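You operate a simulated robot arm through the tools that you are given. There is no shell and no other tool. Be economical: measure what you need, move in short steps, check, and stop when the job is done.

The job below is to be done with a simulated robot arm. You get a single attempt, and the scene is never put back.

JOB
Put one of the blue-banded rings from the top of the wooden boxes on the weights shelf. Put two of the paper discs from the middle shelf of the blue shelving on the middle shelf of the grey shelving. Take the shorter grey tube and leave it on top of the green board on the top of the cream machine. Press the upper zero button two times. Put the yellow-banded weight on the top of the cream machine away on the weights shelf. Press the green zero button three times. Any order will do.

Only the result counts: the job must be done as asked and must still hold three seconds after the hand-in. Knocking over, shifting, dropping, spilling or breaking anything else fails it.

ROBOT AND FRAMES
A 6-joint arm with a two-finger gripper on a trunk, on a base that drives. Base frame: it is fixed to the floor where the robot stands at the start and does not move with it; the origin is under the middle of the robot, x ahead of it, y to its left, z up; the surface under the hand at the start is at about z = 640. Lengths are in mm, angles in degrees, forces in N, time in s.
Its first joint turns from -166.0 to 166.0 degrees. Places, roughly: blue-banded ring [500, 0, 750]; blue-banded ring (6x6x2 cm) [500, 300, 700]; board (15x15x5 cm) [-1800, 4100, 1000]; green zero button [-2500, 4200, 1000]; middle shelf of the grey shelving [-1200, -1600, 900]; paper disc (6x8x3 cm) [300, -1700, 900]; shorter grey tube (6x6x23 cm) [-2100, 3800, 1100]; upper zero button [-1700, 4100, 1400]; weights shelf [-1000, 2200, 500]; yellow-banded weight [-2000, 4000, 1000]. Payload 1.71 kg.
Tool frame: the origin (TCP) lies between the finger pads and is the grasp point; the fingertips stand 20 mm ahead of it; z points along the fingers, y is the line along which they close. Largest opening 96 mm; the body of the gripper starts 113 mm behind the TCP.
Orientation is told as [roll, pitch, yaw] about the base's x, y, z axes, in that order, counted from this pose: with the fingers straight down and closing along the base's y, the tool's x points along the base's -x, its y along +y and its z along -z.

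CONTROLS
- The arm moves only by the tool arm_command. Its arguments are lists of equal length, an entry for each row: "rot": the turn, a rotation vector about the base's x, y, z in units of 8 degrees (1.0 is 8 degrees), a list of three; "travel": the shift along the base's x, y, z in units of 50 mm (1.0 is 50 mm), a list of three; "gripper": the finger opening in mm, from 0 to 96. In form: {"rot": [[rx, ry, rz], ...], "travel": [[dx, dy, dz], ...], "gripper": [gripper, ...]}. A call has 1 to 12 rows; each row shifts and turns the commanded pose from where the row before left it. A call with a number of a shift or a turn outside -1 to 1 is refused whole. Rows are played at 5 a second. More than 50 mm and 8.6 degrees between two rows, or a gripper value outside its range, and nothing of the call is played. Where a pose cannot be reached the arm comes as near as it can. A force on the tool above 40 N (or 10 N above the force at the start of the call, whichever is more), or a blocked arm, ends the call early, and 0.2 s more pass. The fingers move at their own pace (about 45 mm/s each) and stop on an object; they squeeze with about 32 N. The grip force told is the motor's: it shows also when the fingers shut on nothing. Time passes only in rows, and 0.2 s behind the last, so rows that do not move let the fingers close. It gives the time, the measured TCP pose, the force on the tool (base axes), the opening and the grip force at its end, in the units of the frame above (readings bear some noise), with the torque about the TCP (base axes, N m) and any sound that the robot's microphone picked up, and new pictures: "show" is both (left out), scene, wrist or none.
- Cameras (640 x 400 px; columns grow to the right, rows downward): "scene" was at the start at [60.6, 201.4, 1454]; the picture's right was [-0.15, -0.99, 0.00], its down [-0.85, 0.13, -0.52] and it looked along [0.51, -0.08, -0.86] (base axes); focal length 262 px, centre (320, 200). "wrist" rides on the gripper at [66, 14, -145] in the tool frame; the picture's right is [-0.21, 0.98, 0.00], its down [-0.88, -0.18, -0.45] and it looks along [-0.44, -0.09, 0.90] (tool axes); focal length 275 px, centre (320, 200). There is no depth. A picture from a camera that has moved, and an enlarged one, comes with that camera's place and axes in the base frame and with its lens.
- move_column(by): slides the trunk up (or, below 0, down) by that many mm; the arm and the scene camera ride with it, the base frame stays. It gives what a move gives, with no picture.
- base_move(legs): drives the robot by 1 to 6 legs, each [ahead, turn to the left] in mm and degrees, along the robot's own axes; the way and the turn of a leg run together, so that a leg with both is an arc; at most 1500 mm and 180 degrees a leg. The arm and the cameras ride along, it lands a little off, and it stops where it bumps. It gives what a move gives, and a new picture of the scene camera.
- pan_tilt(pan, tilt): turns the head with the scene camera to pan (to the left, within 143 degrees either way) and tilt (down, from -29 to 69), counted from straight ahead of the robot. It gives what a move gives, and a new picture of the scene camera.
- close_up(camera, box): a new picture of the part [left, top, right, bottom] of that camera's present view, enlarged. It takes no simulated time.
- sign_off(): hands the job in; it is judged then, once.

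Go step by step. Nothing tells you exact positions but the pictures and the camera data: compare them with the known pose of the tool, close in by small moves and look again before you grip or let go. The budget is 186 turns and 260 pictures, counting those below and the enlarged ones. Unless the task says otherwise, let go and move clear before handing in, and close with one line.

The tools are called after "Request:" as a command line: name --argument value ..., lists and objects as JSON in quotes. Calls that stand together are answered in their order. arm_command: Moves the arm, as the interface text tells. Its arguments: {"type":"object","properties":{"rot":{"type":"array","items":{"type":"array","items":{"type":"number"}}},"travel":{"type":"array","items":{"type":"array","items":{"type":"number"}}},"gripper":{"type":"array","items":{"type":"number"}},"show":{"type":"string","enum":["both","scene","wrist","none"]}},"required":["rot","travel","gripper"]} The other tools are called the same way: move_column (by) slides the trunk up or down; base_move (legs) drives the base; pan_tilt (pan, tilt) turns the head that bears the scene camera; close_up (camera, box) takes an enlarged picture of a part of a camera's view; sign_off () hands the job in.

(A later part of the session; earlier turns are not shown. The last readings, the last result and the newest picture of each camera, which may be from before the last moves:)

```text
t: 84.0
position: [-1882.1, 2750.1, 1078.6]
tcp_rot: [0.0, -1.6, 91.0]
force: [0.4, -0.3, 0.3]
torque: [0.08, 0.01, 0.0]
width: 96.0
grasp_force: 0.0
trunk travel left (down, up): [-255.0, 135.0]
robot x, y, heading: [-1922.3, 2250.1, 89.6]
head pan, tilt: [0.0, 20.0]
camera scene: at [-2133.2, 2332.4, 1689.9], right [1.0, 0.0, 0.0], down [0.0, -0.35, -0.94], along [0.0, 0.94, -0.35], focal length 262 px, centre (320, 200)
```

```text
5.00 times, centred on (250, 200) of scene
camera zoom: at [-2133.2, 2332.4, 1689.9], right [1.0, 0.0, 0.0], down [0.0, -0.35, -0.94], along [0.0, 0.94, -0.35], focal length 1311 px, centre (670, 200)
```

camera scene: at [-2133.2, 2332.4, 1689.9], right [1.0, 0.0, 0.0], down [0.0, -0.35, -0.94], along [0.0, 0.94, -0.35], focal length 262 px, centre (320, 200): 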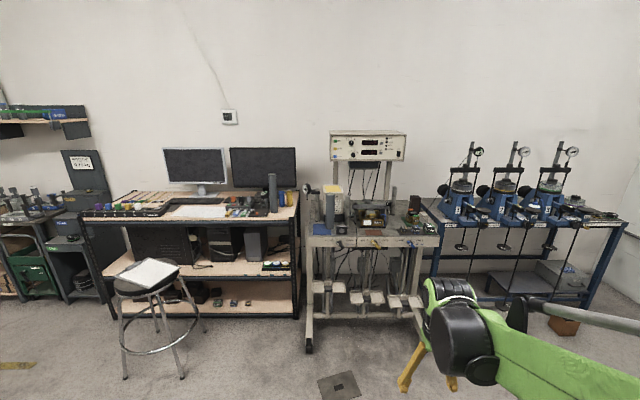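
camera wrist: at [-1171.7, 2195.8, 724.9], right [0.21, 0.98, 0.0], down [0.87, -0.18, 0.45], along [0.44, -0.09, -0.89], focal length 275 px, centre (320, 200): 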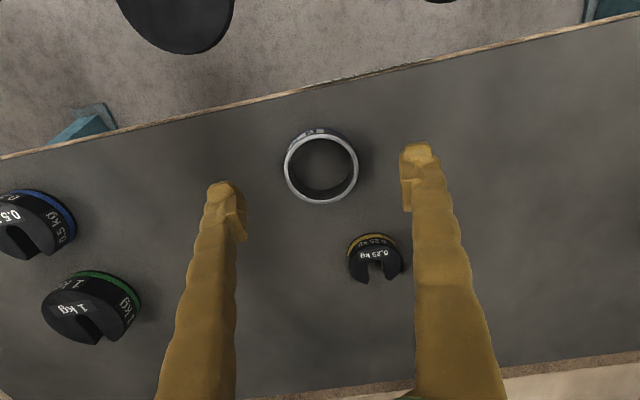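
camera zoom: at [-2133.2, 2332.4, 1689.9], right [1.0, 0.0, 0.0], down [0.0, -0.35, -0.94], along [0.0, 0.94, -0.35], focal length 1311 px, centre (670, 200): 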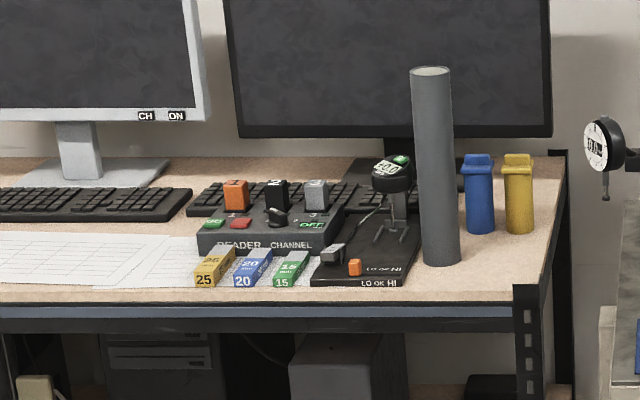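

Tube, blocks and a green board are on the machine, but I must verify which is which. Driving closer for a better look.

Request:
base_move --legs '[[700, 0.4]]'

Request:
pan_tilt --pan -15 --tilt 30

Request:
close_up --camera "scene" --box '[160, 60, 480, 260]'

```text
t: 89.1
position: [-1886.6, 3457.1, 1075.9]
tcp_rot: [0.0, -1.3, 91.5]
force: [0.0, -0.7, -0.1]
torque: [0.03, 0.03, 0.0]
width: 95.9
grasp_force: 0.0
trunk travel left (down, up): [-255.0, 135.0]
robot x, y, heading: [-1923.1, 2951.4, 90.2]
head pan, tilt: [0.0, 20.0]
camera scene: at [-2133.8, 3042.6, 1689.5], right [1.0, 0.0, 0.0], down [0.0, -0.36, -0.93], along [0.0, 0.93, -0.36], focal length 262 px, centre (320, 200)
```

scene: 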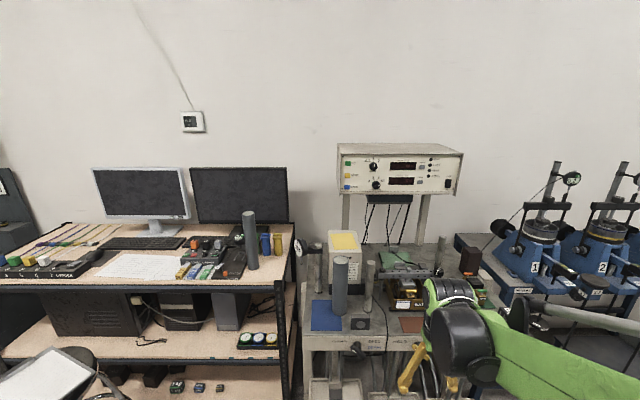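

```text
t: 89.9
position: [-1886.9, 3440.9, 1083.3]
tcp_rot: [-0.1, -2.2, 91.6]
force: [-0.6, -1.4, 0.5]
torque: [0.22, 0.0, -0.02]
width: 95.8
grasp_force: 0.1
trunk travel left (down, up): [-255.0, 135.0]
robot x, y, heading: [-1921.5, 2954.2, 90.1]
head pan, tilt: [-15.0, 30.0]
camera scene: at [-2110.5, 3034.4, 1673.6], right [0.97, -0.25, 0.0], down [-0.13, -0.5, -0.86], along [0.22, 0.83, -0.51], focal length 262 px, centre (320, 200)
```

scene: 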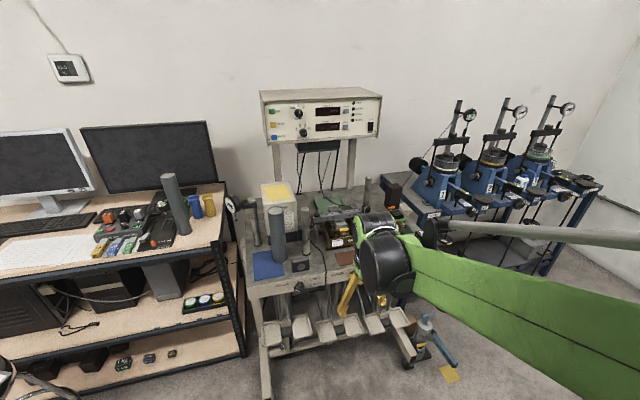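

```text
2.00 times, centred on (320, 160) of scene
camera zoom: at [-2110.5, 3034.4, 1673.6], right [0.97, -0.25, 0.0], down [-0.13, -0.5, -0.86], along [0.22, 0.83, -0.51], focal length 524 px, centre (320, 280)
```

zoom: 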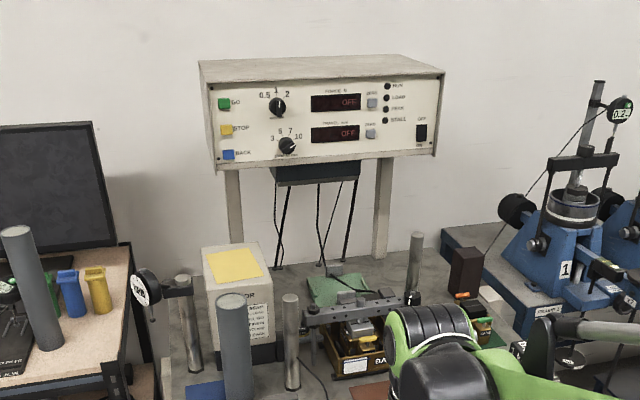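

A green board lies behind the bath at about (-1782, 4122), matching the stated place. I'll raise the trunk and look down to find the yellow-banded weight.

Request:
move_column --by 135

Request:
base_move --legs '[[200, 0]]'

Request:
pan_tilt --pan -15 --tilt 45

Request:
close_up --camera "scene" --box '[180, 80, 420, 280]'

```text
t: 91.5
position: [-1885.7, 3441.7, 1216.2]
tcp_rot: [-0.1, -2.2, 91.5]
force: [0.0, -0.4, -0.5]
torque: [-0.02, -0.04, -0.04]
width: 95.9
grasp_force: 0.0
trunk travel left (down, up): [-390.0, 0.0]
robot x, y, heading: [-1922.4, 2950.9, 90.0]
head pan, tilt: [-15.0, 30.0]
```

```text
t: 93.5
position: [-1885.3, 3643.7, 1216.9]
tcp_rot: [-0.1, -2.3, 91.2]
force: [0.4, 0.2, 0.3]
torque: [-0.05, -0.01, -0.01]
width: 95.9
grasp_force: 0.0
trunk travel left (down, up): [-390.0, 0.0]
robot x, y, heading: [-1920.7, 3152.7, 89.8]
head pan, tilt: [-15.0, 30.0]
camera scene: at [-2110.4, 3242.4, 1808.5], right [0.97, -0.26, 0.0], down [-0.13, -0.5, -0.86], along [0.22, 0.83, -0.51], focal length 262 px, centre (320, 200)
```

scene: 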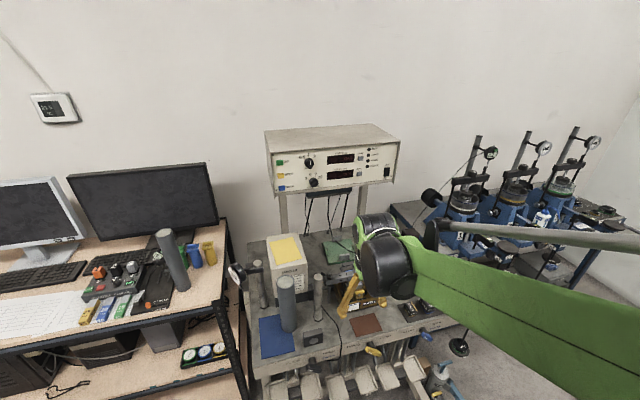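

```text
t: 94.3
position: [-1884.6, 3638.7, 1219.8]
tcp_rot: [-0.1, -2.5, 91.2]
force: [-0.5, 0.3, 1.0]
torque: [-0.02, 0.02, 0.01]
width: 95.9
grasp_force: 0.1
trunk travel left (down, up): [-390.0, 0.0]
robot x, y, heading: [-1926.7, 3155.9, 90.2]
head pan, tilt: [-15.0, 45.0]
camera scene: at [-2112.8, 3234.9, 1786.1], right [0.97, -0.26, 0.0], down [-0.18, -0.69, -0.7], along [0.18, 0.67, -0.72], focal length 262 px, centre (320, 200)
```

scene: 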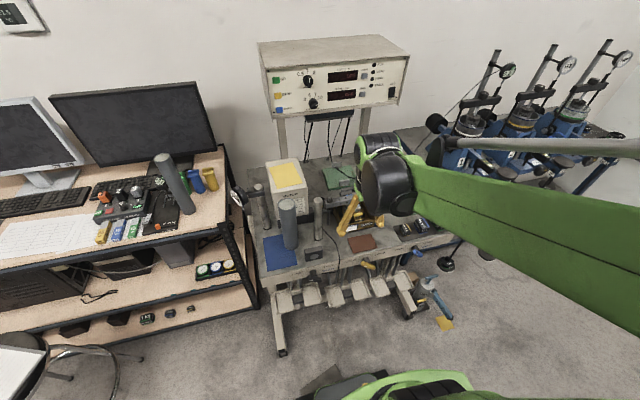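

```text
2.00 times, centred on (300, 180) of scene
camera zoom: at [-2112.8, 3234.9, 1786.1], right [0.97, -0.26, 0.0], down [-0.18, -0.69, -0.7], along [0.18, 0.67, -0.72], focal length 524 px, centre (360, 240)
```

zoom: 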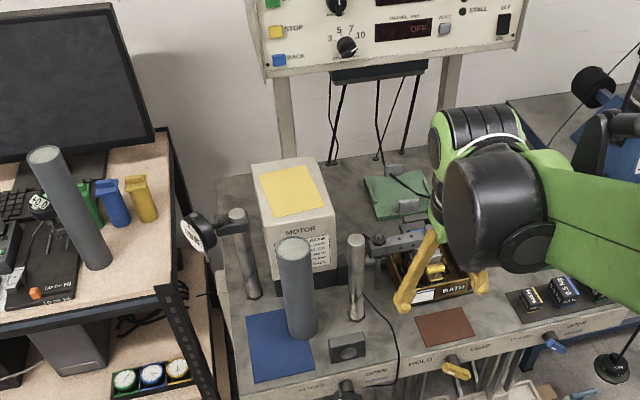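

The view from above shows motor box, boards and weights; I'll use the wrist camera to see the back-right area hidden by the arm.

Request:
arm_command --rot '[[0.31, 0, 0], [0, 0, 0], [0, 0, 0], [0, 0, 0]]' --travel '[[0.8, 0, 0], [0.8, 0, 0], [0.8, 0, 0], [0, 0, 0]]' --gripper '[96, 96, 96, 96]'

Request:
close_up --camera "wrist" --box '[0, 100, 640, 400]'

Request:
close_up --camera "scene" --box '[300, 120, 460, 250]'

```text
t: 95.5
position: [-1758.3, 3640.0, 1230.9]
tcp_rot: [-0.1, -6.1, 91.6]
force: [-0.5, -0.2, -0.7]
torque: [0.06, 0.02, 0.01]
width: 96.1
grasp_force: 0.1
trunk travel left (down, up): [-390.0, 0.0]
robot x, y, heading: [-1924.3, 3153.0, 89.7]
head pan, tilt: [-15.0, 45.0]
stopped in row 4: the arm was blocked; the commanded pose is now the measured one
camera scene: at [-2120.1, 3226.4, 1785.7], right [0.98, -0.17, 0.0], down [-0.12, -0.71, -0.69], along [0.12, 0.68, -0.72], focal length 262 px, centre (320, 200)
camera wrist: at [-1769.9, 3560.7, 1367.7], right [-0.98, 0.18, 0.02], down [0.16, 0.83, 0.53], along [0.08, 0.53, -0.85], focal length 275 px, centre (320, 200)
```

scene: 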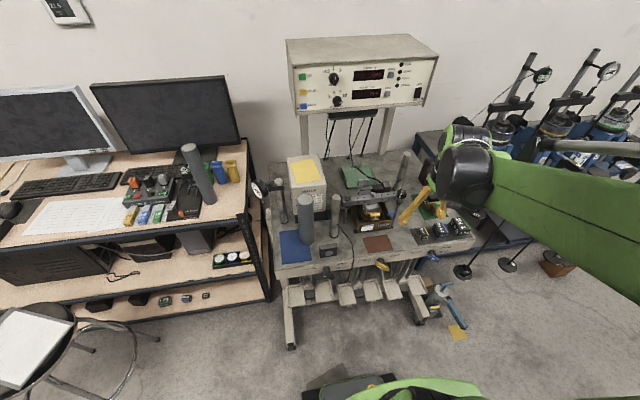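
wrist: 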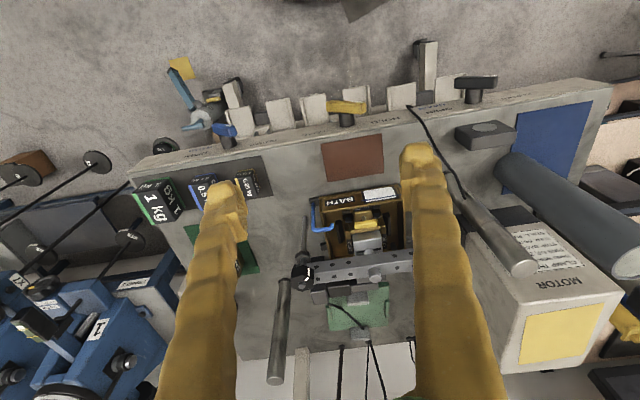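

```text
1.00 times, centred on (320, 250) of wrist (not enlarged: the box is as wide or as high as the picture)
camera zoom: at [-1769.9, 3560.7, 1367.7], right [-0.98, 0.18, 0.02], down [0.16, 0.83, 0.53], along [0.08, 0.53, -0.85], focal length 275 px, centre (320, 150)
```

zoom: 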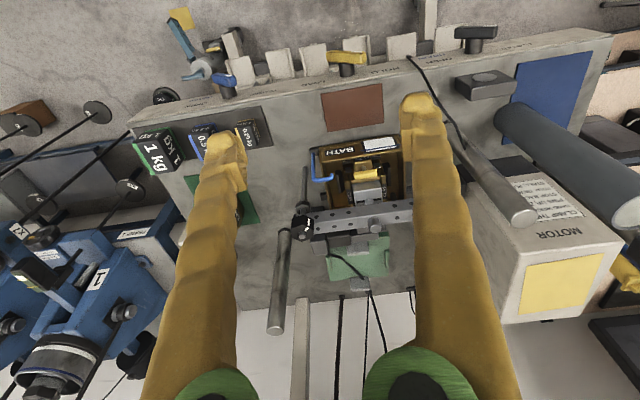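

```text
3.08 times, centred on (380, 185) of scene
camera zoom: at [-2120.1, 3226.4, 1785.7], right [0.98, -0.17, 0.0], down [-0.12, -0.71, -0.69], along [0.12, 0.68, -0.72], focal length 807 px, centre (135, 246)
```

zoom: 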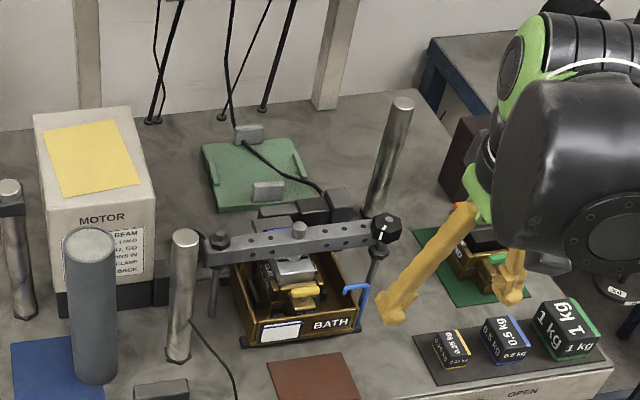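

The arm cleared the view: the green board (with two grey sockets and a cable) is behind the bath; a 0.25 kg yellow-banded weight sits at the front right (-1635, 3742). I'll zoom in on these.

Request:
close_up --camera "scene" --box '[405, 205, 475, 250]'

Request:
close_up --camera "scene" --box '[270, 140, 350, 195]'

Request:
close_up --camera "scene" --box '[330, 150, 410, 205]'

```text
8.89 times, centred on (440, 228) of scene
camera zoom: at [-2120.1, 3226.4, 1785.7], right [0.98, -0.17, 0.0], down [-0.12, -0.71, -0.69], along [0.12, 0.68, -0.72], focal length 2330 px, centre (-747, -44)
```

zoom: 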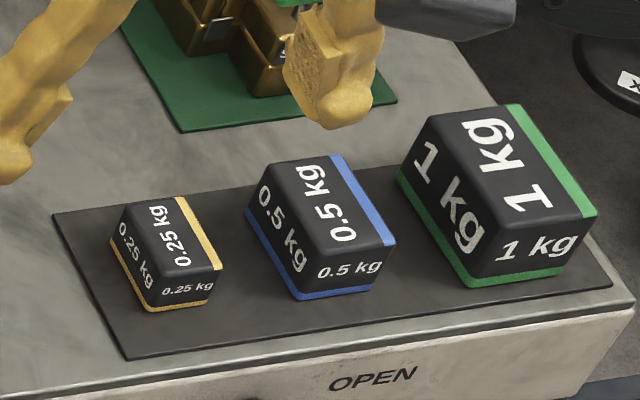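

```text
7.27 times, centred on (310, 168) of scene
camera zoom: at [-2120.1, 3226.4, 1785.7], right [0.98, -0.17, 0.0], down [-0.12, -0.71, -0.69], along [0.12, 0.68, -0.72], focal length 1907 px, centre (393, 436)
```

zoom: 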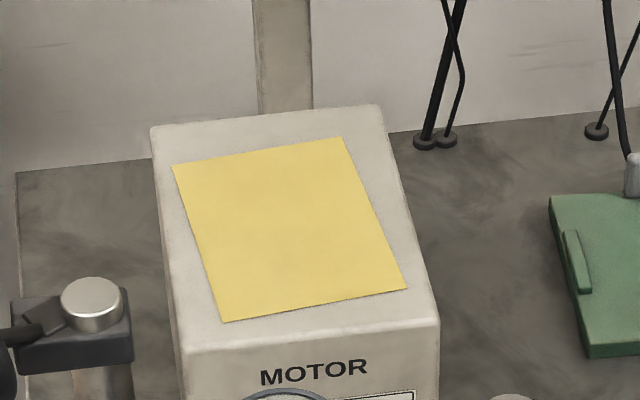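

```text
7.27 times, centred on (370, 178) of scene
camera zoom: at [-2120.1, 3226.4, 1785.7], right [0.98, -0.17, 0.0], down [-0.12, -0.71, -0.69], along [0.12, 0.68, -0.72], focal length 1907 px, centre (-44, 364)
```

zoom: 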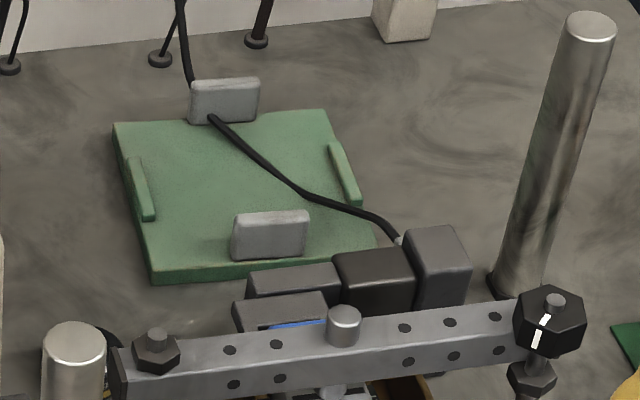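

The block weights carry the bands; the yellow 0.25 kg one is at (-1635, 3742). For the tube at about (-2068, 3810) I'll tilt the tool to 30° below horizontal facing +y, so it can later reach the board beneath the console. Swinging left and tilting now.

Request:
arm_command --rot '[[0.96, 0, -0.1], [0.96, 0, -0.1], [0.96, 0, 0], [0.96, 0, 0], [0.96, 0, 0], [0.96, 0, 0], [0.96, 0, 0]]' --travel '[[-0.2, -0.3, 0], [-0.2, -0.3, 0], [-0.2, -0.2, 0], [-0.2, 0, 0], [-0.2, 0, 0], [-0.4, 0, 0], [-0.6, 0, 0]]' --gripper '[96, 96, 96, 96, 96, 96, 96]'

```text
t: 96.1
position: [-1724.5, 3709.2, 1262.8]
tcp_rot: [-0.3, -23.2, 90.0]
force: [0.5, -0.3, 0.0]
torque: [0.04, 0.04, 0.02]
width: 96.1
grasp_force: 0.1
trunk travel left (down, up): [-390.0, 0.0]
robot x, y, heading: [-1925.1, 3153.3, 89.8]
head pan, tilt: [-15.0, 45.0]
stopped in row 3: the arm was blocked; the commanded pose is now the measured one
camera scene: at [-2126.2, 3229.2, 1782.4], right [1.0, -0.09, 0.0], down [-0.07, -0.75, -0.66], along [0.06, 0.66, -0.75], focal length 262 px, centre (320, 200)
camera wrist: at [-1738.8, 3593.1, 1370.5], right [-0.98, 0.19, 0.08], down [0.18, 0.63, 0.75], along [0.1, 0.75, -0.65], focal length 275 px, centre (320, 200)
```

scene: 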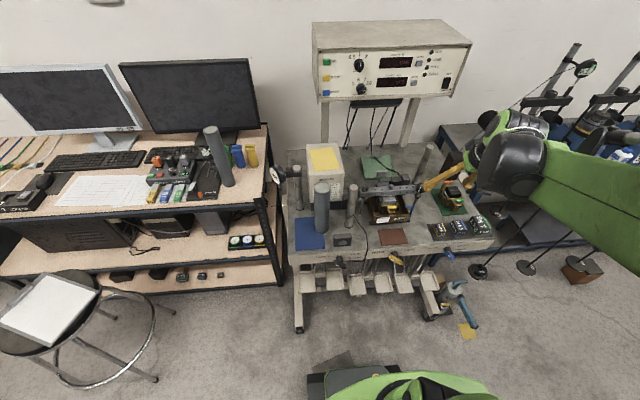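
wrist: 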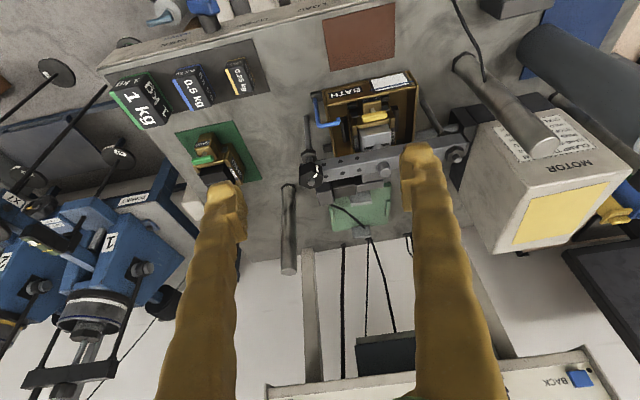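

The elbow (behind the trunk when the hand is close in) is pushing the camera head. I'll back the base up, so that the arm works more stretched out.

Request:
base_move --legs '[[-250, 0]]'

Request:
arm_command --rot '[[0, 0, 0], [0, 0, 0], [0, 0, 0], [0, 0, 0], [0, 0, 0], [0, 0, 0]]' --travel '[[0, 0.8, 0], [-0.4, 0.8, 0], [-0.9, 0, 0], [-0.9, 0, 0], [-0.9, 0, 0], [-0.9, 0, 0]]' --gripper '[96, 96, 96, 96, 96, 96]'

```text
t: 98.4
position: [-1730.9, 3445.6, 1258.7]
tcp_rot: [-0.4, -22.7, 89.7]
force: [0.0, -0.7, -0.1]
torque: [0.01, 0.01, -0.03]
width: 96.2
grasp_force: 0.1
trunk travel left (down, up): [-390.0, 0.0]
robot x, y, heading: [-1921.5, 2903.8, 89.7]
head pan, tilt: [-15.0, 45.0]
camera scene: at [-2120.7, 2978.6, 1803.5], right [0.99, -0.16, 0.0], down [-0.09, -0.55, -0.83], along [0.13, 0.82, -0.56], focal length 262 px, centre (320, 200)
```

scene: 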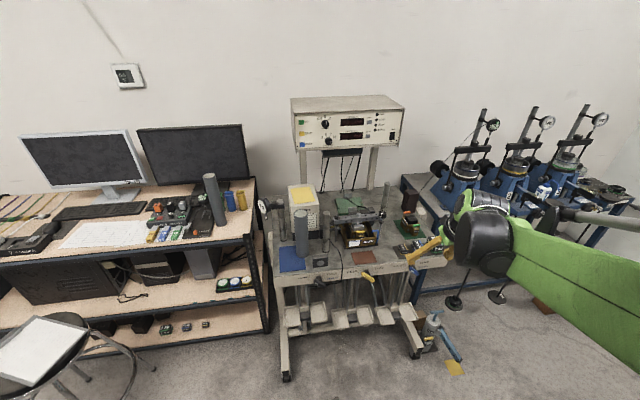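

```text
t: 99.8
position: [-1932.6, 3516.9, 1258.4]
tcp_rot: [-0.4, -23.1, 89.7]
force: [0.3, -0.4, 0.8]
torque: [-0.04, 0.03, -0.02]
width: 95.9
grasp_force: 0.0
trunk travel left (down, up): [-390.0, 0.0]
robot x, y, heading: [-1923.8, 2907.0, 89.9]
head pan, tilt: [-15.0, 45.0]
camera scene: at [-2113.4, 2984.4, 1786.0], right [0.96, -0.26, 0.0], down [-0.19, -0.69, -0.7], along [0.19, 0.67, -0.72], focal length 262 px, centre (320, 200)
camera wrist: at [-1948.3, 3400.3, 1365.8], right [-0.98, 0.2, 0.08], down [0.19, 0.63, 0.75], along [0.1, 0.75, -0.65], focal length 275 px, centre (320, 200)
```

scene: 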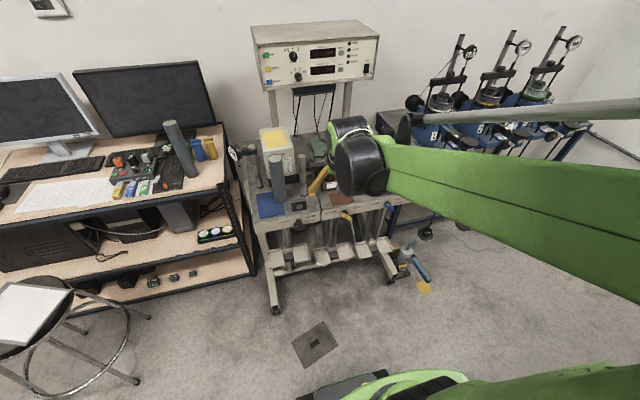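
wrist: 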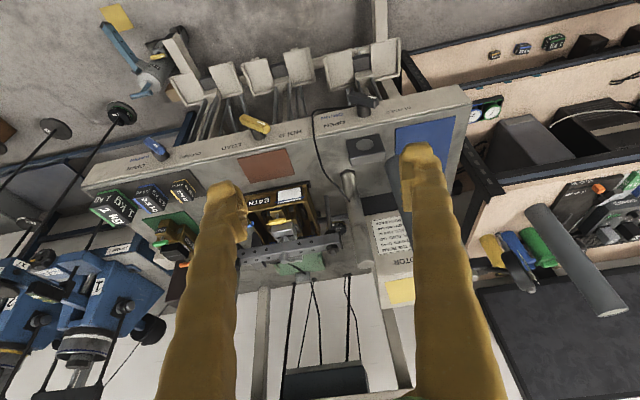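

Head is free again. Now tilt to -60° and move in front of the tube.

Request:
arm_command --rot '[[0.92, 0, 0], [0.92, 0, 0], [0.92, 0, 0], [0.92, 0, 0], [0.92, 0, 0]]' --travel '[[-0.5, 0.4, 0], [-0.5, 0.4, 0], [-0.5, 0.4, 0], [-0.6, 0, 0], [-0.6, 0, 0]]' --gripper '[96, 96, 96, 96, 96]'

Request:
close_up --camera "scene" --box '[200, 100, 420, 240]'

```text
t: 101.0
position: [-2067.0, 3577.0, 1258.3]
tcp_rot: [0.1, -60.1, 89.5]
force: [-0.4, -0.1, -0.3]
torque: [0.0, -0.01, 0.02]
width: 96.1
grasp_force: 0.1
trunk travel left (down, up): [-390.0, 0.0]
robot x, y, heading: [-1924.8, 2905.5, 89.7]
head pan, tilt: [-15.0, 45.0]
camera scene: at [-2113.4, 2982.8, 1786.0], right [0.96, -0.26, 0.0], down [-0.19, -0.69, -0.7], along [0.19, 0.67, -0.72], focal length 262 px, centre (320, 200)
camera wrist: at [-2082.2, 3418.8, 1273.8], right [-0.98, 0.11, 0.18], down [0.19, 0.05, 0.98], along [0.1, 0.99, -0.07], focal length 275 px, centre (320, 200)
```

scene: 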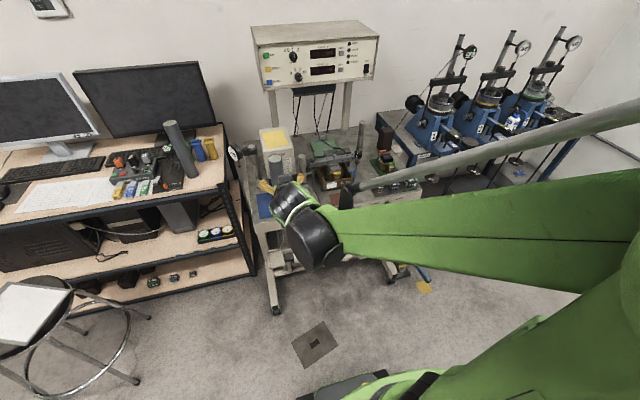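
wrist: 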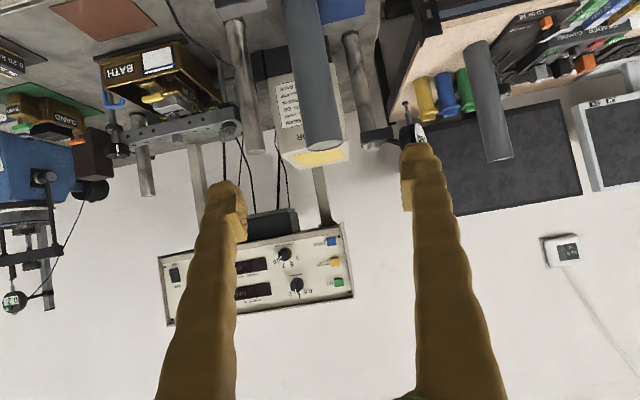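

```text
2.86 times, centred on (310, 170) of scene
camera zoom: at [-2113.4, 2982.8, 1786.0], right [0.96, -0.26, 0.0], down [-0.19, -0.69, -0.7], along [0.19, 0.67, -0.72], focal length 749 px, centre (349, 286)
```

zoom: 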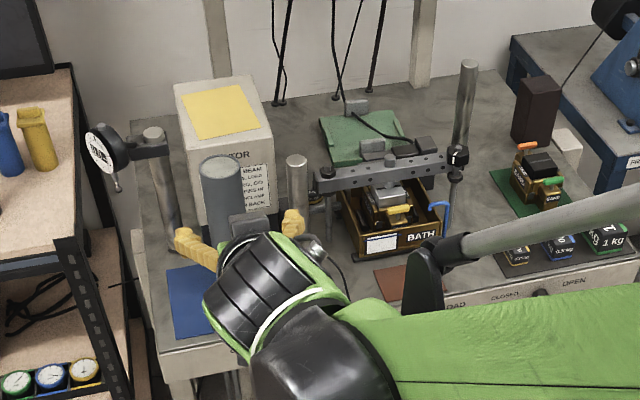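

In the wrist view (upside-down) the tube top is at about (-2057, 3830, 1160). I'll lower to z ≈ 1130 and close in to y ≈ 3730, then recheck centring.

Request:
arm_command --rot '[[0, 0, 0.05], [0, 0, 0], [0, 0, 0], [0, 0, 0]]' --travel '[[0.15, 0.75, -0.65], [0, 0.75, -0.65], [0, 0.75, -0.65], [0, 0.75, -0.6]]' --gripper '[96, 96, 96, 96]'

Request:
close_up --camera "scene" --box '[220, 130, 340, 220]'

```text
refused: row 1 steps farther than a row can; nothing moved
```

```text
4.44 times, centred on (280, 175) of scene
camera zoom: at [-2113.4, 2982.8, 1786.0], right [0.96, -0.26, 0.0], down [-0.19, -0.69, -0.7], along [0.19, 0.67, -0.72], focal length 1165 px, centre (498, 311)
```

zoom: 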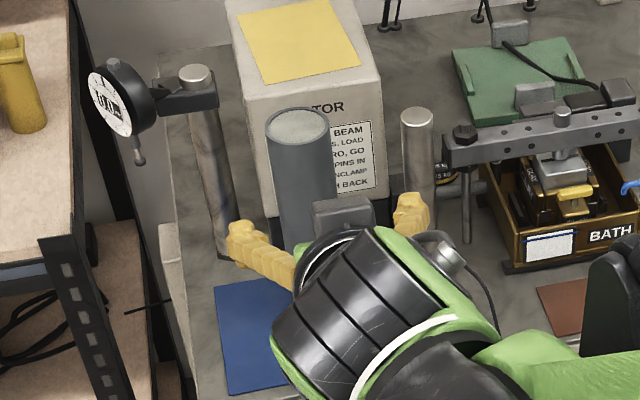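

A step was too long; retry with shorter steps, and enlarge what looks like something behind the left chrome post.

Request:
arm_command --rot '[[0, 0, 0.05], [0, 0, 0], [0, 0, 0], [0, 0, 0], [0, 0, 0]]' --travel '[[0.18, 0.6, -0.55], [0, 0.6, -0.55], [0, 0.6, -0.55], [0, 0.6, -0.5], [0, 0.6, -0.4]]' --gripper '[96, 96, 96, 96, 96]'

Request:
close_up --camera "scene" --box '[290, 140, 330, 180]'

```text
t: 102.2
position: [-2058.9, 3726.1, 1130.2]
tcp_rot: [0.1, -60.0, 89.9]
force: [0.2, 0.0, 0.0]
torque: [0.03, 0.01, -0.03]
width: 96.1
grasp_force: 0.2
trunk travel left (down, up): [-390.0, 0.0]
robot x, y, heading: [-1924.4, 2904.7, 89.7]
head pan, tilt: [-15.0, 45.0]
camera scene: at [-2113.3, 2983.2, 1786.0], right [0.96, -0.26, 0.0], down [-0.19, -0.69, -0.7], along [0.19, 0.67, -0.72], focal length 262 px, centre (320, 200)
camera wrist: at [-2073.1, 3568.6, 1146.4], right [-0.98, 0.1, 0.18], down [0.19, 0.05, 0.98], along [0.09, 0.99, -0.07], focal length 275 px, centre (320, 200)
```

scene: 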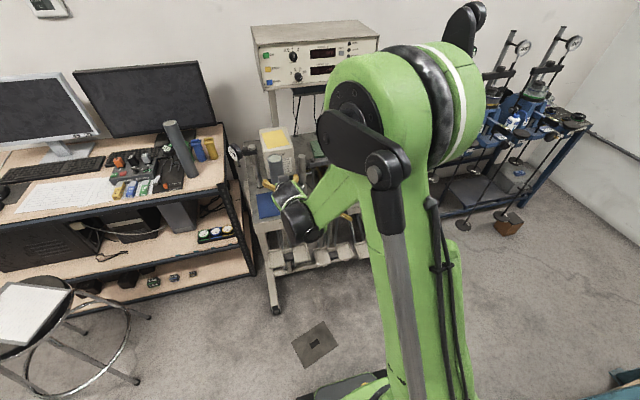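
wrist: 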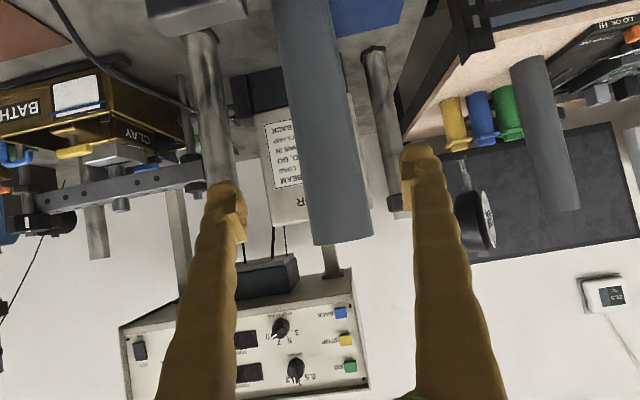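

```text
10.00 times, centred on (310, 160) of scene
camera zoom: at [-2113.3, 2983.2, 1786.0], right [0.96, -0.26, 0.0], down [-0.19, -0.69, -0.7], along [0.19, 0.67, -0.72], focal length 2622 px, centre (420, 600)
```

zoom: 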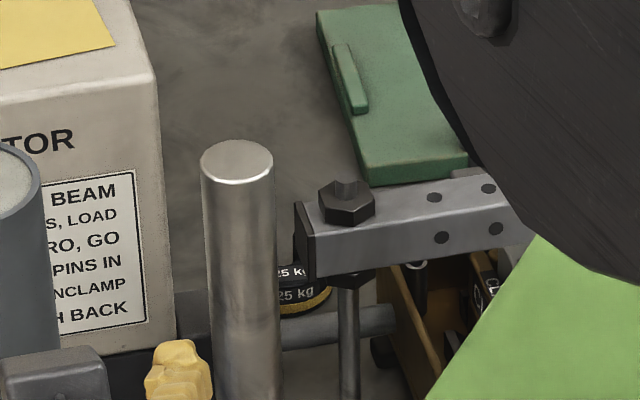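

A round 0.25 kg yellow-banded weight (matching the stated place) lies behind the crossbar at about (-1892, 3978); that's the one meant. First the tube: axis at about (-2065, 3828). Move in and close.

Request:
arm_command --rot '[[0, 0, 0], [0, 0, 0], [0, 0, 0], [0, 0, 0]]' --travel '[[-0.12, 0.5, 0], [0, 0.5, 0], [0, 0.5, 0], [0, 0.48, 0]]' --gripper '[96, 96, 96, 96]' --show "wrist"

```text
t: 103.2
position: [-2062.4, 3825.7, 1133.1]
tcp_rot: [0.1, -59.9, 89.8]
force: [0.1, 0.0, 0.1]
torque: [0.01, 0.01, -0.03]
width: 96.1
grasp_force: 0.2
trunk travel left (down, up): [-390.0, 0.0]
robot x, y, heading: [-1927.8, 2905.1, 89.9]
head pan, tilt: [-15.0, 45.0]
camera wrist: at [-2077.4, 3668.5, 1147.3], right [-0.98, 0.1, 0.18], down [0.19, 0.05, 0.98], along [0.09, 0.99, -0.07], focal length 275 px, centre (320, 200)
```

wrist: 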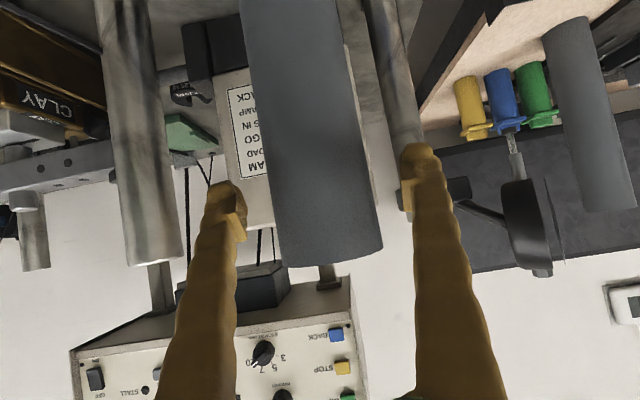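

Well centred. Closing on the tube.

Request:
arm_command --rot '[[0, 0, 0], [0, 0, 0], [0, 0, 0], [0, 0, 0], [0, 0, 0]]' --travel '[[-0.04, 0.03, 0], [0, 0, 0], [0, 0, 0], [0, 0, 0], [0, 0, 0.3]]' --gripper '[96, 20, 20, 20, 20]'

```text
t: 104.4
position: [-2066.1, 3825.1, 1146.8]
tcp_rot: [0.1, -59.9, 89.9]
force: [-0.2, 0.3, -5.8]
torque: [0.02, 0.0, -0.03]
width: 57.4
grasp_force: 31.9
trunk travel left (down, up): [-390.0, 0.0]
robot x, y, heading: [-1925.1, 2900.8, 89.8]
head pan, tilt: [-15.0, 45.0]
camera scene: at [-2113.2, 2983.4, 1786.0], right [0.96, -0.26, 0.0], down [-0.19, -0.69, -0.7], along [0.19, 0.67, -0.72], focal length 262 px, centre (320, 200)
camera wrist: at [-2081.1, 3668.5, 1162.4], right [-0.98, 0.1, 0.18], down [0.19, 0.05, 0.98], along [0.09, 0.99, -0.07], focal length 275 px, centre (320, 200)
```

scene: 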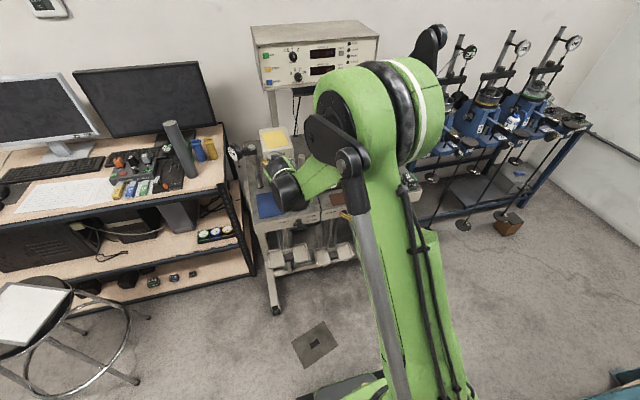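
wrist: 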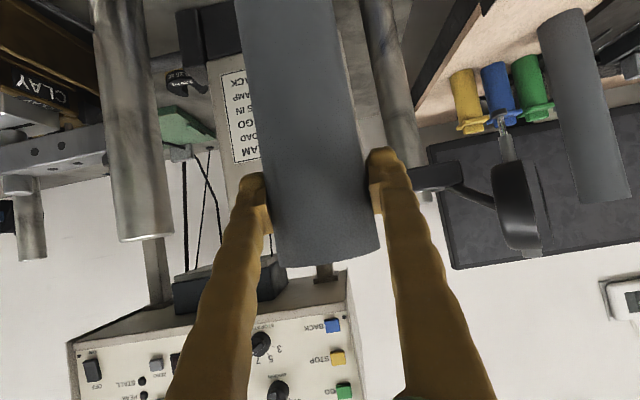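

Tube held (about 6 N). Lift well clear, drawing back slightly, then sideways toward the board.

Request:
arm_command --rot '[[0, 0, 0], [0, 0, 0], [0, 0, 0], [0, 0, 0], [0, 0, 0], [0, 0, 0], [0, 0, 0], [0, 0, 0], [0, 0, 0], [0, 0, 0], [0, 0, 0]]' --travel '[[0, -0.3, 0.6], [0, -0.3, 0.7], [0, -0.4, 0.7], [0, -0.4, 0.7], [0, -0.4, 0.7], [0, 0, 0.6], [0.9, 0, 0], [1, 0, 0], [1, 0, 0], [1, 0, 0], [1, 0, 0]]' --gripper '[20, 20, 20, 20, 20, 20, 20, 20, 20, 20, 20]'

Request:
close_up --camera "scene" --box '[220, 100, 400, 220]'

```text
t: 106.8
position: [-1821.7, 3739.2, 1349.5]
tcp_rot: [0.1, -60.1, 90.0]
force: [0.4, 0.0, -7.0]
torque: [0.02, 0.0, 0.03]
width: 57.2
grasp_force: 31.8
trunk travel left (down, up): [-390.0, 0.0]
robot x, y, heading: [-1925.5, 2905.6, 89.8]
head pan, tilt: [-15.0, 45.0]
camera scene: at [-2112.5, 2983.7, 1786.1], right [0.96, -0.26, 0.0], down [-0.19, -0.69, -0.7], along [0.19, 0.67, -0.72], focal length 262 px, centre (320, 200)
camera wrist: at [-1836.0, 3581.5, 1364.4], right [-0.98, 0.1, 0.18], down [0.19, 0.05, 0.98], along [0.09, 0.99, -0.07], focal length 275 px, centre (320, 200)
```

scene: 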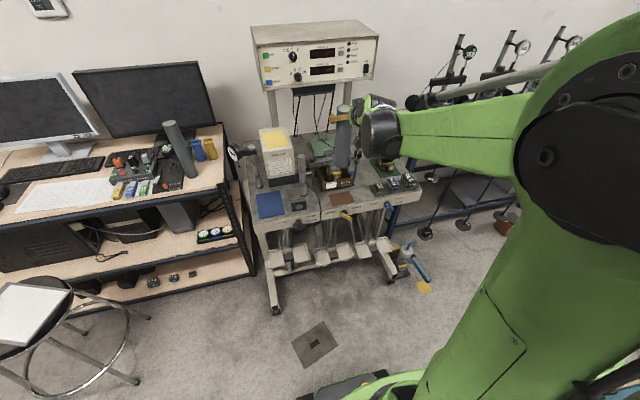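
wrist: 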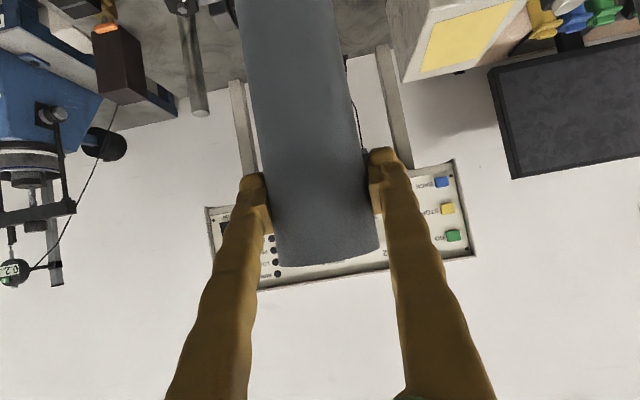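

```text
3.33 times, centred on (310, 160) of scene
camera zoom: at [-2112.5, 2983.7, 1786.1], right [0.96, -0.26, 0.0], down [-0.19, -0.69, -0.7], along [0.19, 0.67, -0.72], focal length 874 px, centre (353, 333)
```

zoom: 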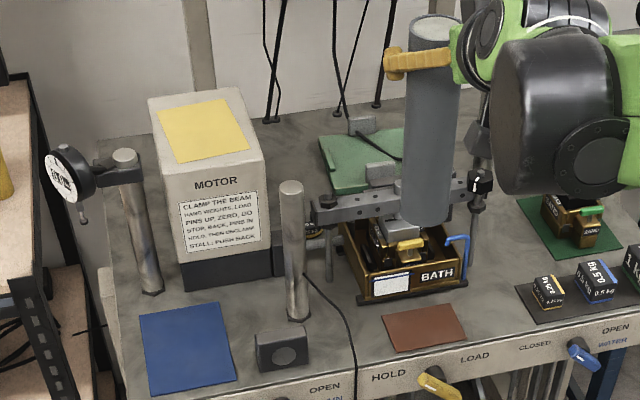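

Console front works out at y ≈ 4116 with its underside at z ≈ 1298; deck z ≈ 935; board spans x ≈ -1830…-1680, y ≈ 4071…4213. I'll aim for (-1780, 4140), going in left of the small dark boxes. First forward over the crossbar.

Request:
arm_command --rot '[[0, 0, 0], [0, 0, 0], [0, 0, 0], [0, 0, 0], [0, 0, 0]]' --travel '[[-0.2, 0.8, 0], [-0.2, 0.9, 0], [0, 0.9, 0], [0, 0.9, 0], [0, 0.6, 0]]' --gripper '[20, 20, 20, 20, 20]'

Request:
close_up --camera "scene" --box '[240, 90, 400, 200]'

```text
t: 108.0
position: [-1840.8, 3942.2, 1345.8]
tcp_rot: [0.0, -59.9, 89.9]
force: [-0.4, -0.7, -6.8]
torque: [0.04, 0.01, -0.02]
width: 57.4
grasp_force: 31.5
trunk travel left (down, up): [-390.0, 0.0]
robot x, y, heading: [-1923.0, 2904.7, 89.9]
head pan, tilt: [-15.0, 45.0]
camera scene: at [-2113.0, 2984.3, 1786.0], right [0.96, -0.26, 0.0], down [-0.19, -0.69, -0.7], along [0.19, 0.67, -0.72], focal length 262 px, centre (320, 200)
camera wrist: at [-1856.2, 3785.3, 1361.3], right [-0.98, 0.1, 0.18], down [0.19, 0.05, 0.98], along [0.09, 0.99, -0.07], focal length 275 px, centre (320, 200)
```

scene: 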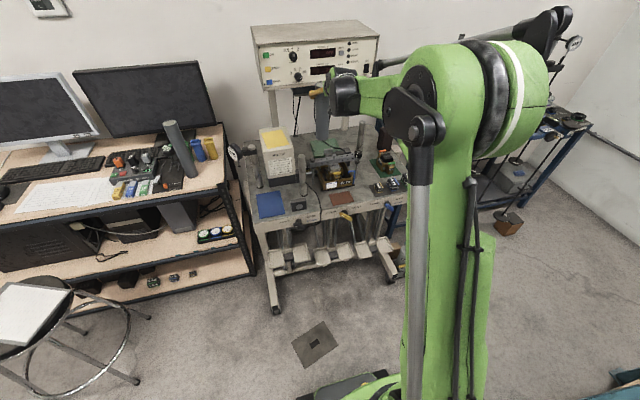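
wrist: 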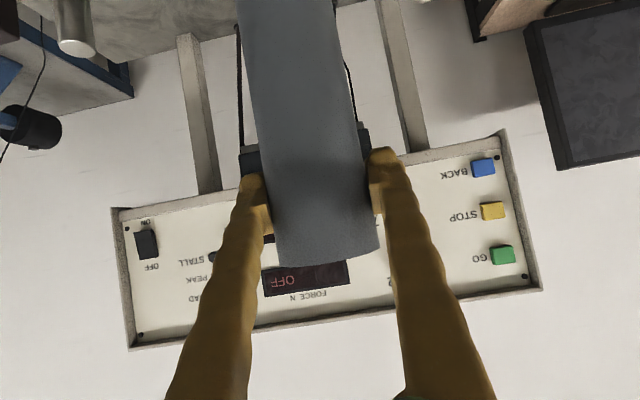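

```text
3.64 times, centred on (320, 145) of scene
camera zoom: at [-2113.0, 2984.3, 1786.0], right [0.96, -0.26, 0.0], down [-0.19, -0.69, -0.7], along [0.19, 0.67, -0.72], focal length 953 px, centre (320, 400)
```

zoom: 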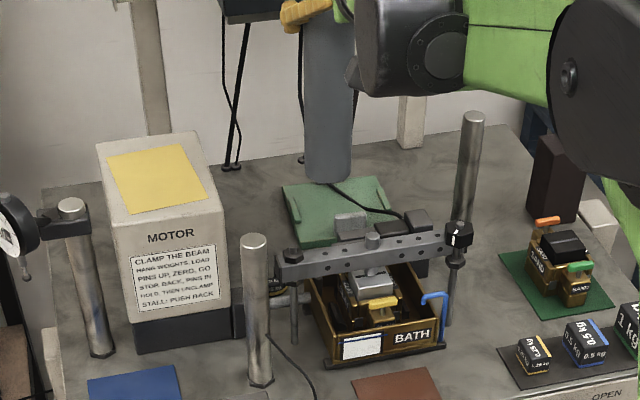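

Geometry confirmed (tube bottom ≈ 1146). Lower between crossbar and console to TCP 1190.

Request:
arm_command --rot '[[0, 0, 0], [0, 0, 0], [0, 0, 0], [0, 0, 0], [0, 0, 0]]' --travel '[[0, 0.1, -0.4], [0, 0, -0.7], [0, 0, -0.7], [0, 0, -0.7], [0, 0, -0.6]]' --gripper '[20, 20, 20, 20, 20]'

Request:
close_up --camera "scene" --box '[240, 90, 400, 200]'

```text
t: 109.2
position: [-1841.2, 3926.2, 1228.4]
tcp_rot: [0.3, -61.3, 89.6]
force: [0.5, -1.6, -5.4]
torque: [-0.04, 0.05, 0.01]
width: 55.9
grasp_force: 31.9
trunk travel left (down, up): [-390.0, 0.0]
robot x, y, heading: [-1923.2, 2902.7, 89.8]
head pan, tilt: [-15.0, 45.0]
stopped in row 5: the force on the tool passed its limit at 64 N (the readings are from after the stop); the commanded pose is now the measured one
camera scene: at [-2112.3, 2980.5, 1786.2], right [0.96, -0.26, 0.0], down [-0.19, -0.69, -0.7], along [0.19, 0.67, -0.72], focal length 262 px, centre (320, 200)
camera wrist: at [-1855.6, 3769.7, 1240.5], right [-0.98, 0.1, 0.18], down [0.19, 0.03, 0.98], along [0.09, 0.99, -0.05], focal length 275 px, centre (320, 200)
```

scene: 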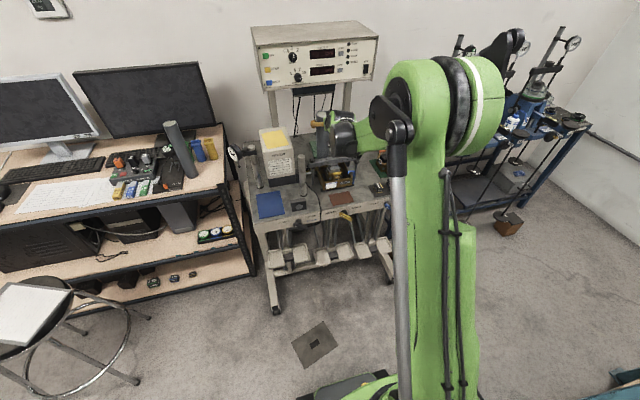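
wrist: 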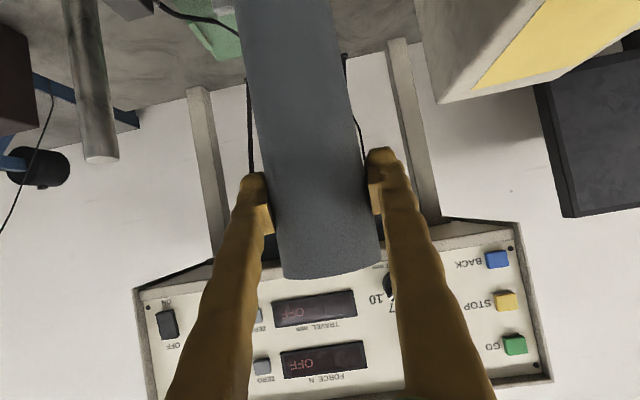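

```text
3.64 times, centred on (320, 145) of scene
camera zoom: at [-2112.3, 2980.5, 1786.2], right [0.96, -0.26, 0.0], down [-0.19, -0.69, -0.7], along [0.19, 0.67, -0.72], focal length 953 px, centre (320, 400)
```

zoom: 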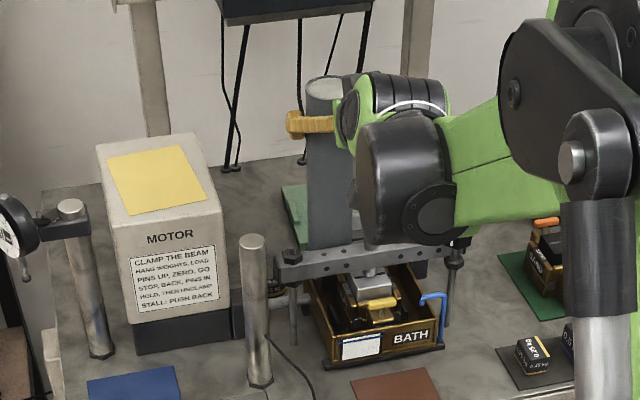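

Something under the tube stopped it (64 N), probably its lower rim on the crossbar's rear edge. Raise it and look.

Request:
arm_command --rot '[[0, 0, 0], [0, 0, 0]]' --travel '[[0, 0, 0.6], [0, 0, 0.6]]' --gripper '[20, 20]'

Request:
close_up --camera "scene" --box '[270, 110, 370, 190]'

```text
t: 109.8
position: [-1842.6, 3929.8, 1286.5]
tcp_rot: [0.3, -61.1, 89.7]
force: [-1.2, -0.5, -6.3]
torque: [-0.03, 0.01, -0.01]
width: 55.9
grasp_force: 32.3
trunk travel left (down, up): [-390.0, 0.0]
robot x, y, heading: [-1923.4, 2904.2, 89.8]
head pan, tilt: [-15.0, 45.0]
camera scene: at [-2112.9, 2983.2, 1786.1], right [0.96, -0.26, 0.0], down [-0.19, -0.69, -0.7], along [0.19, 0.67, -0.72], focal length 262 px, centre (320, 200)
camera wrist: at [-1857.1, 3773.2, 1299.1], right [-0.98, 0.1, 0.18], down [0.19, 0.03, 0.98], along [0.09, 0.99, -0.05], focal length 275 px, centre (320, 200)
```

scene: 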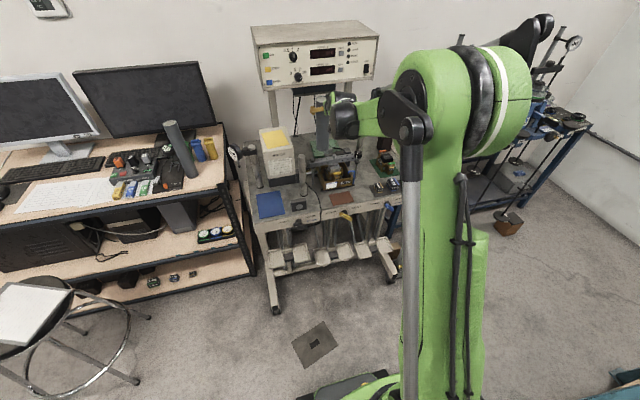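
wrist: 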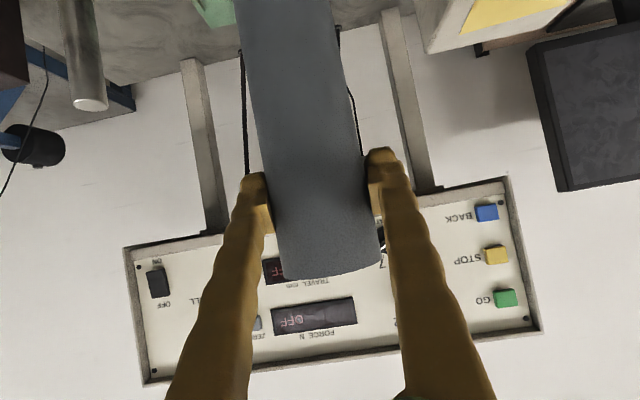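

```text
5.00 times, centred on (320, 150) of scene
camera zoom: at [-2112.9, 2983.2, 1786.1], right [0.96, -0.26, 0.0], down [-0.19, -0.69, -0.7], along [0.19, 0.67, -0.72], focal length 1311 px, centre (320, 450)
```

zoom: 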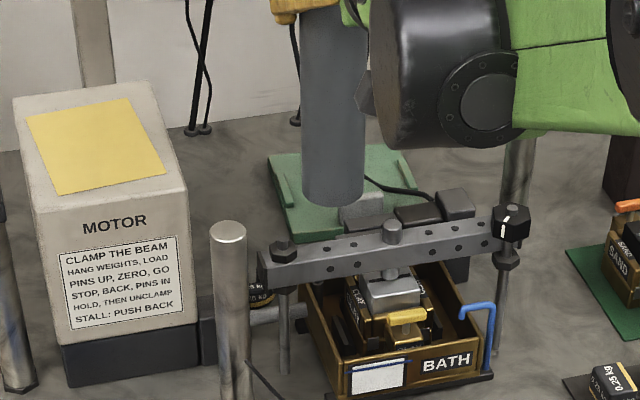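

The crossbar seems undisturbed; likely the tube's front rim met its rear edge. I'll go further forward (y ≈ 3988, x ≈ -1822) and lower gently.

Request:
arm_command --rot '[[0, 0, 0], [-0.14, 0, 0], [0, 0, 0], [0, 0, 0], [0, 0, 0], [0, 0, 0]]' --travel '[[0.2, 0.6, 0.2], [0.2, 0.55, 0], [0, 0, -0.4], [0, 0, -0.4], [0, 0, -0.4], [0, 0, 0]]' --gripper '[20, 20, 20, 20, 20, 20]'

Request:
close_up --camera "scene" --box '[270, 110, 370, 190]'

```text
t: 111.2
position: [-1822.9, 3988.6, 1235.9]
tcp_rot: [0.2, -60.0, 89.7]
force: [0.4, 0.1, -6.6]
torque: [0.0, 0.03, 0.01]
width: 56.1
grasp_force: 31.3
trunk travel left (down, up): [-390.0, 0.0]
robot x, y, heading: [-1926.3, 2903.6, 89.5]
head pan, tilt: [-15.0, 45.0]
camera scene: at [-2113.0, 2984.1, 1786.1], right [0.96, -0.26, 0.0], down [-0.19, -0.69, -0.7], along [0.19, 0.67, -0.72], focal length 262 px, centre (320, 200)
camera wrist: at [-1836.8, 3831.1, 1252.0], right [-0.98, 0.1, 0.18], down [0.19, 0.05, 0.98], along [0.09, 0.99, -0.07], focal length 275 px, centre (320, 200)
```

scene: 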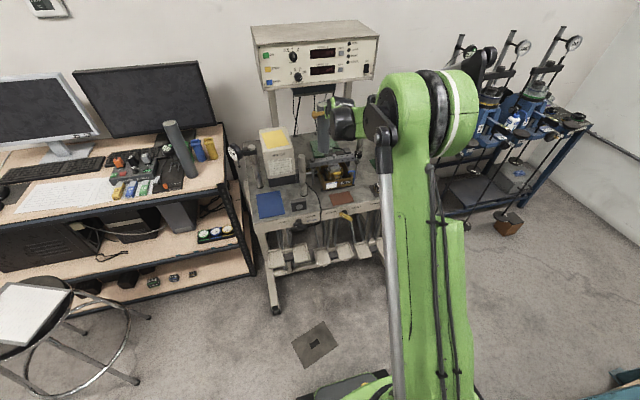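
wrist: 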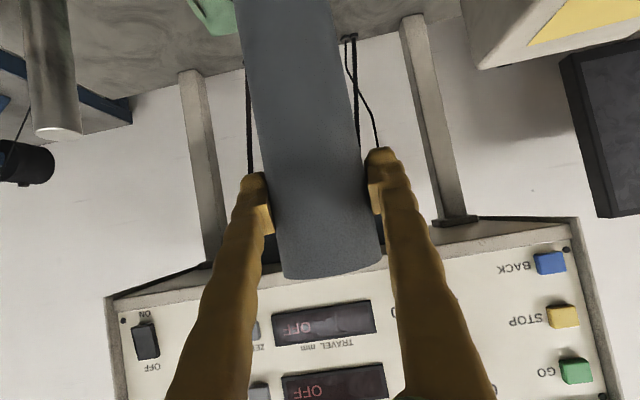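

```text
5.00 times, centred on (320, 150) of scene
camera zoom: at [-2113.0, 2984.1, 1786.1], right [0.96, -0.26, 0.0], down [-0.19, -0.69, -0.7], along [0.19, 0.67, -0.72], focal length 1311 px, centre (320, 450)
```

zoom: 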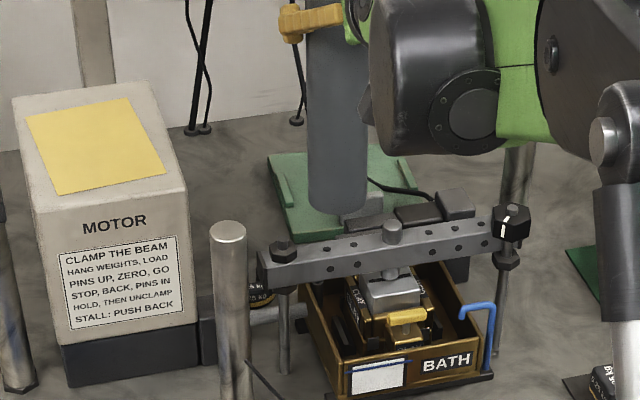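

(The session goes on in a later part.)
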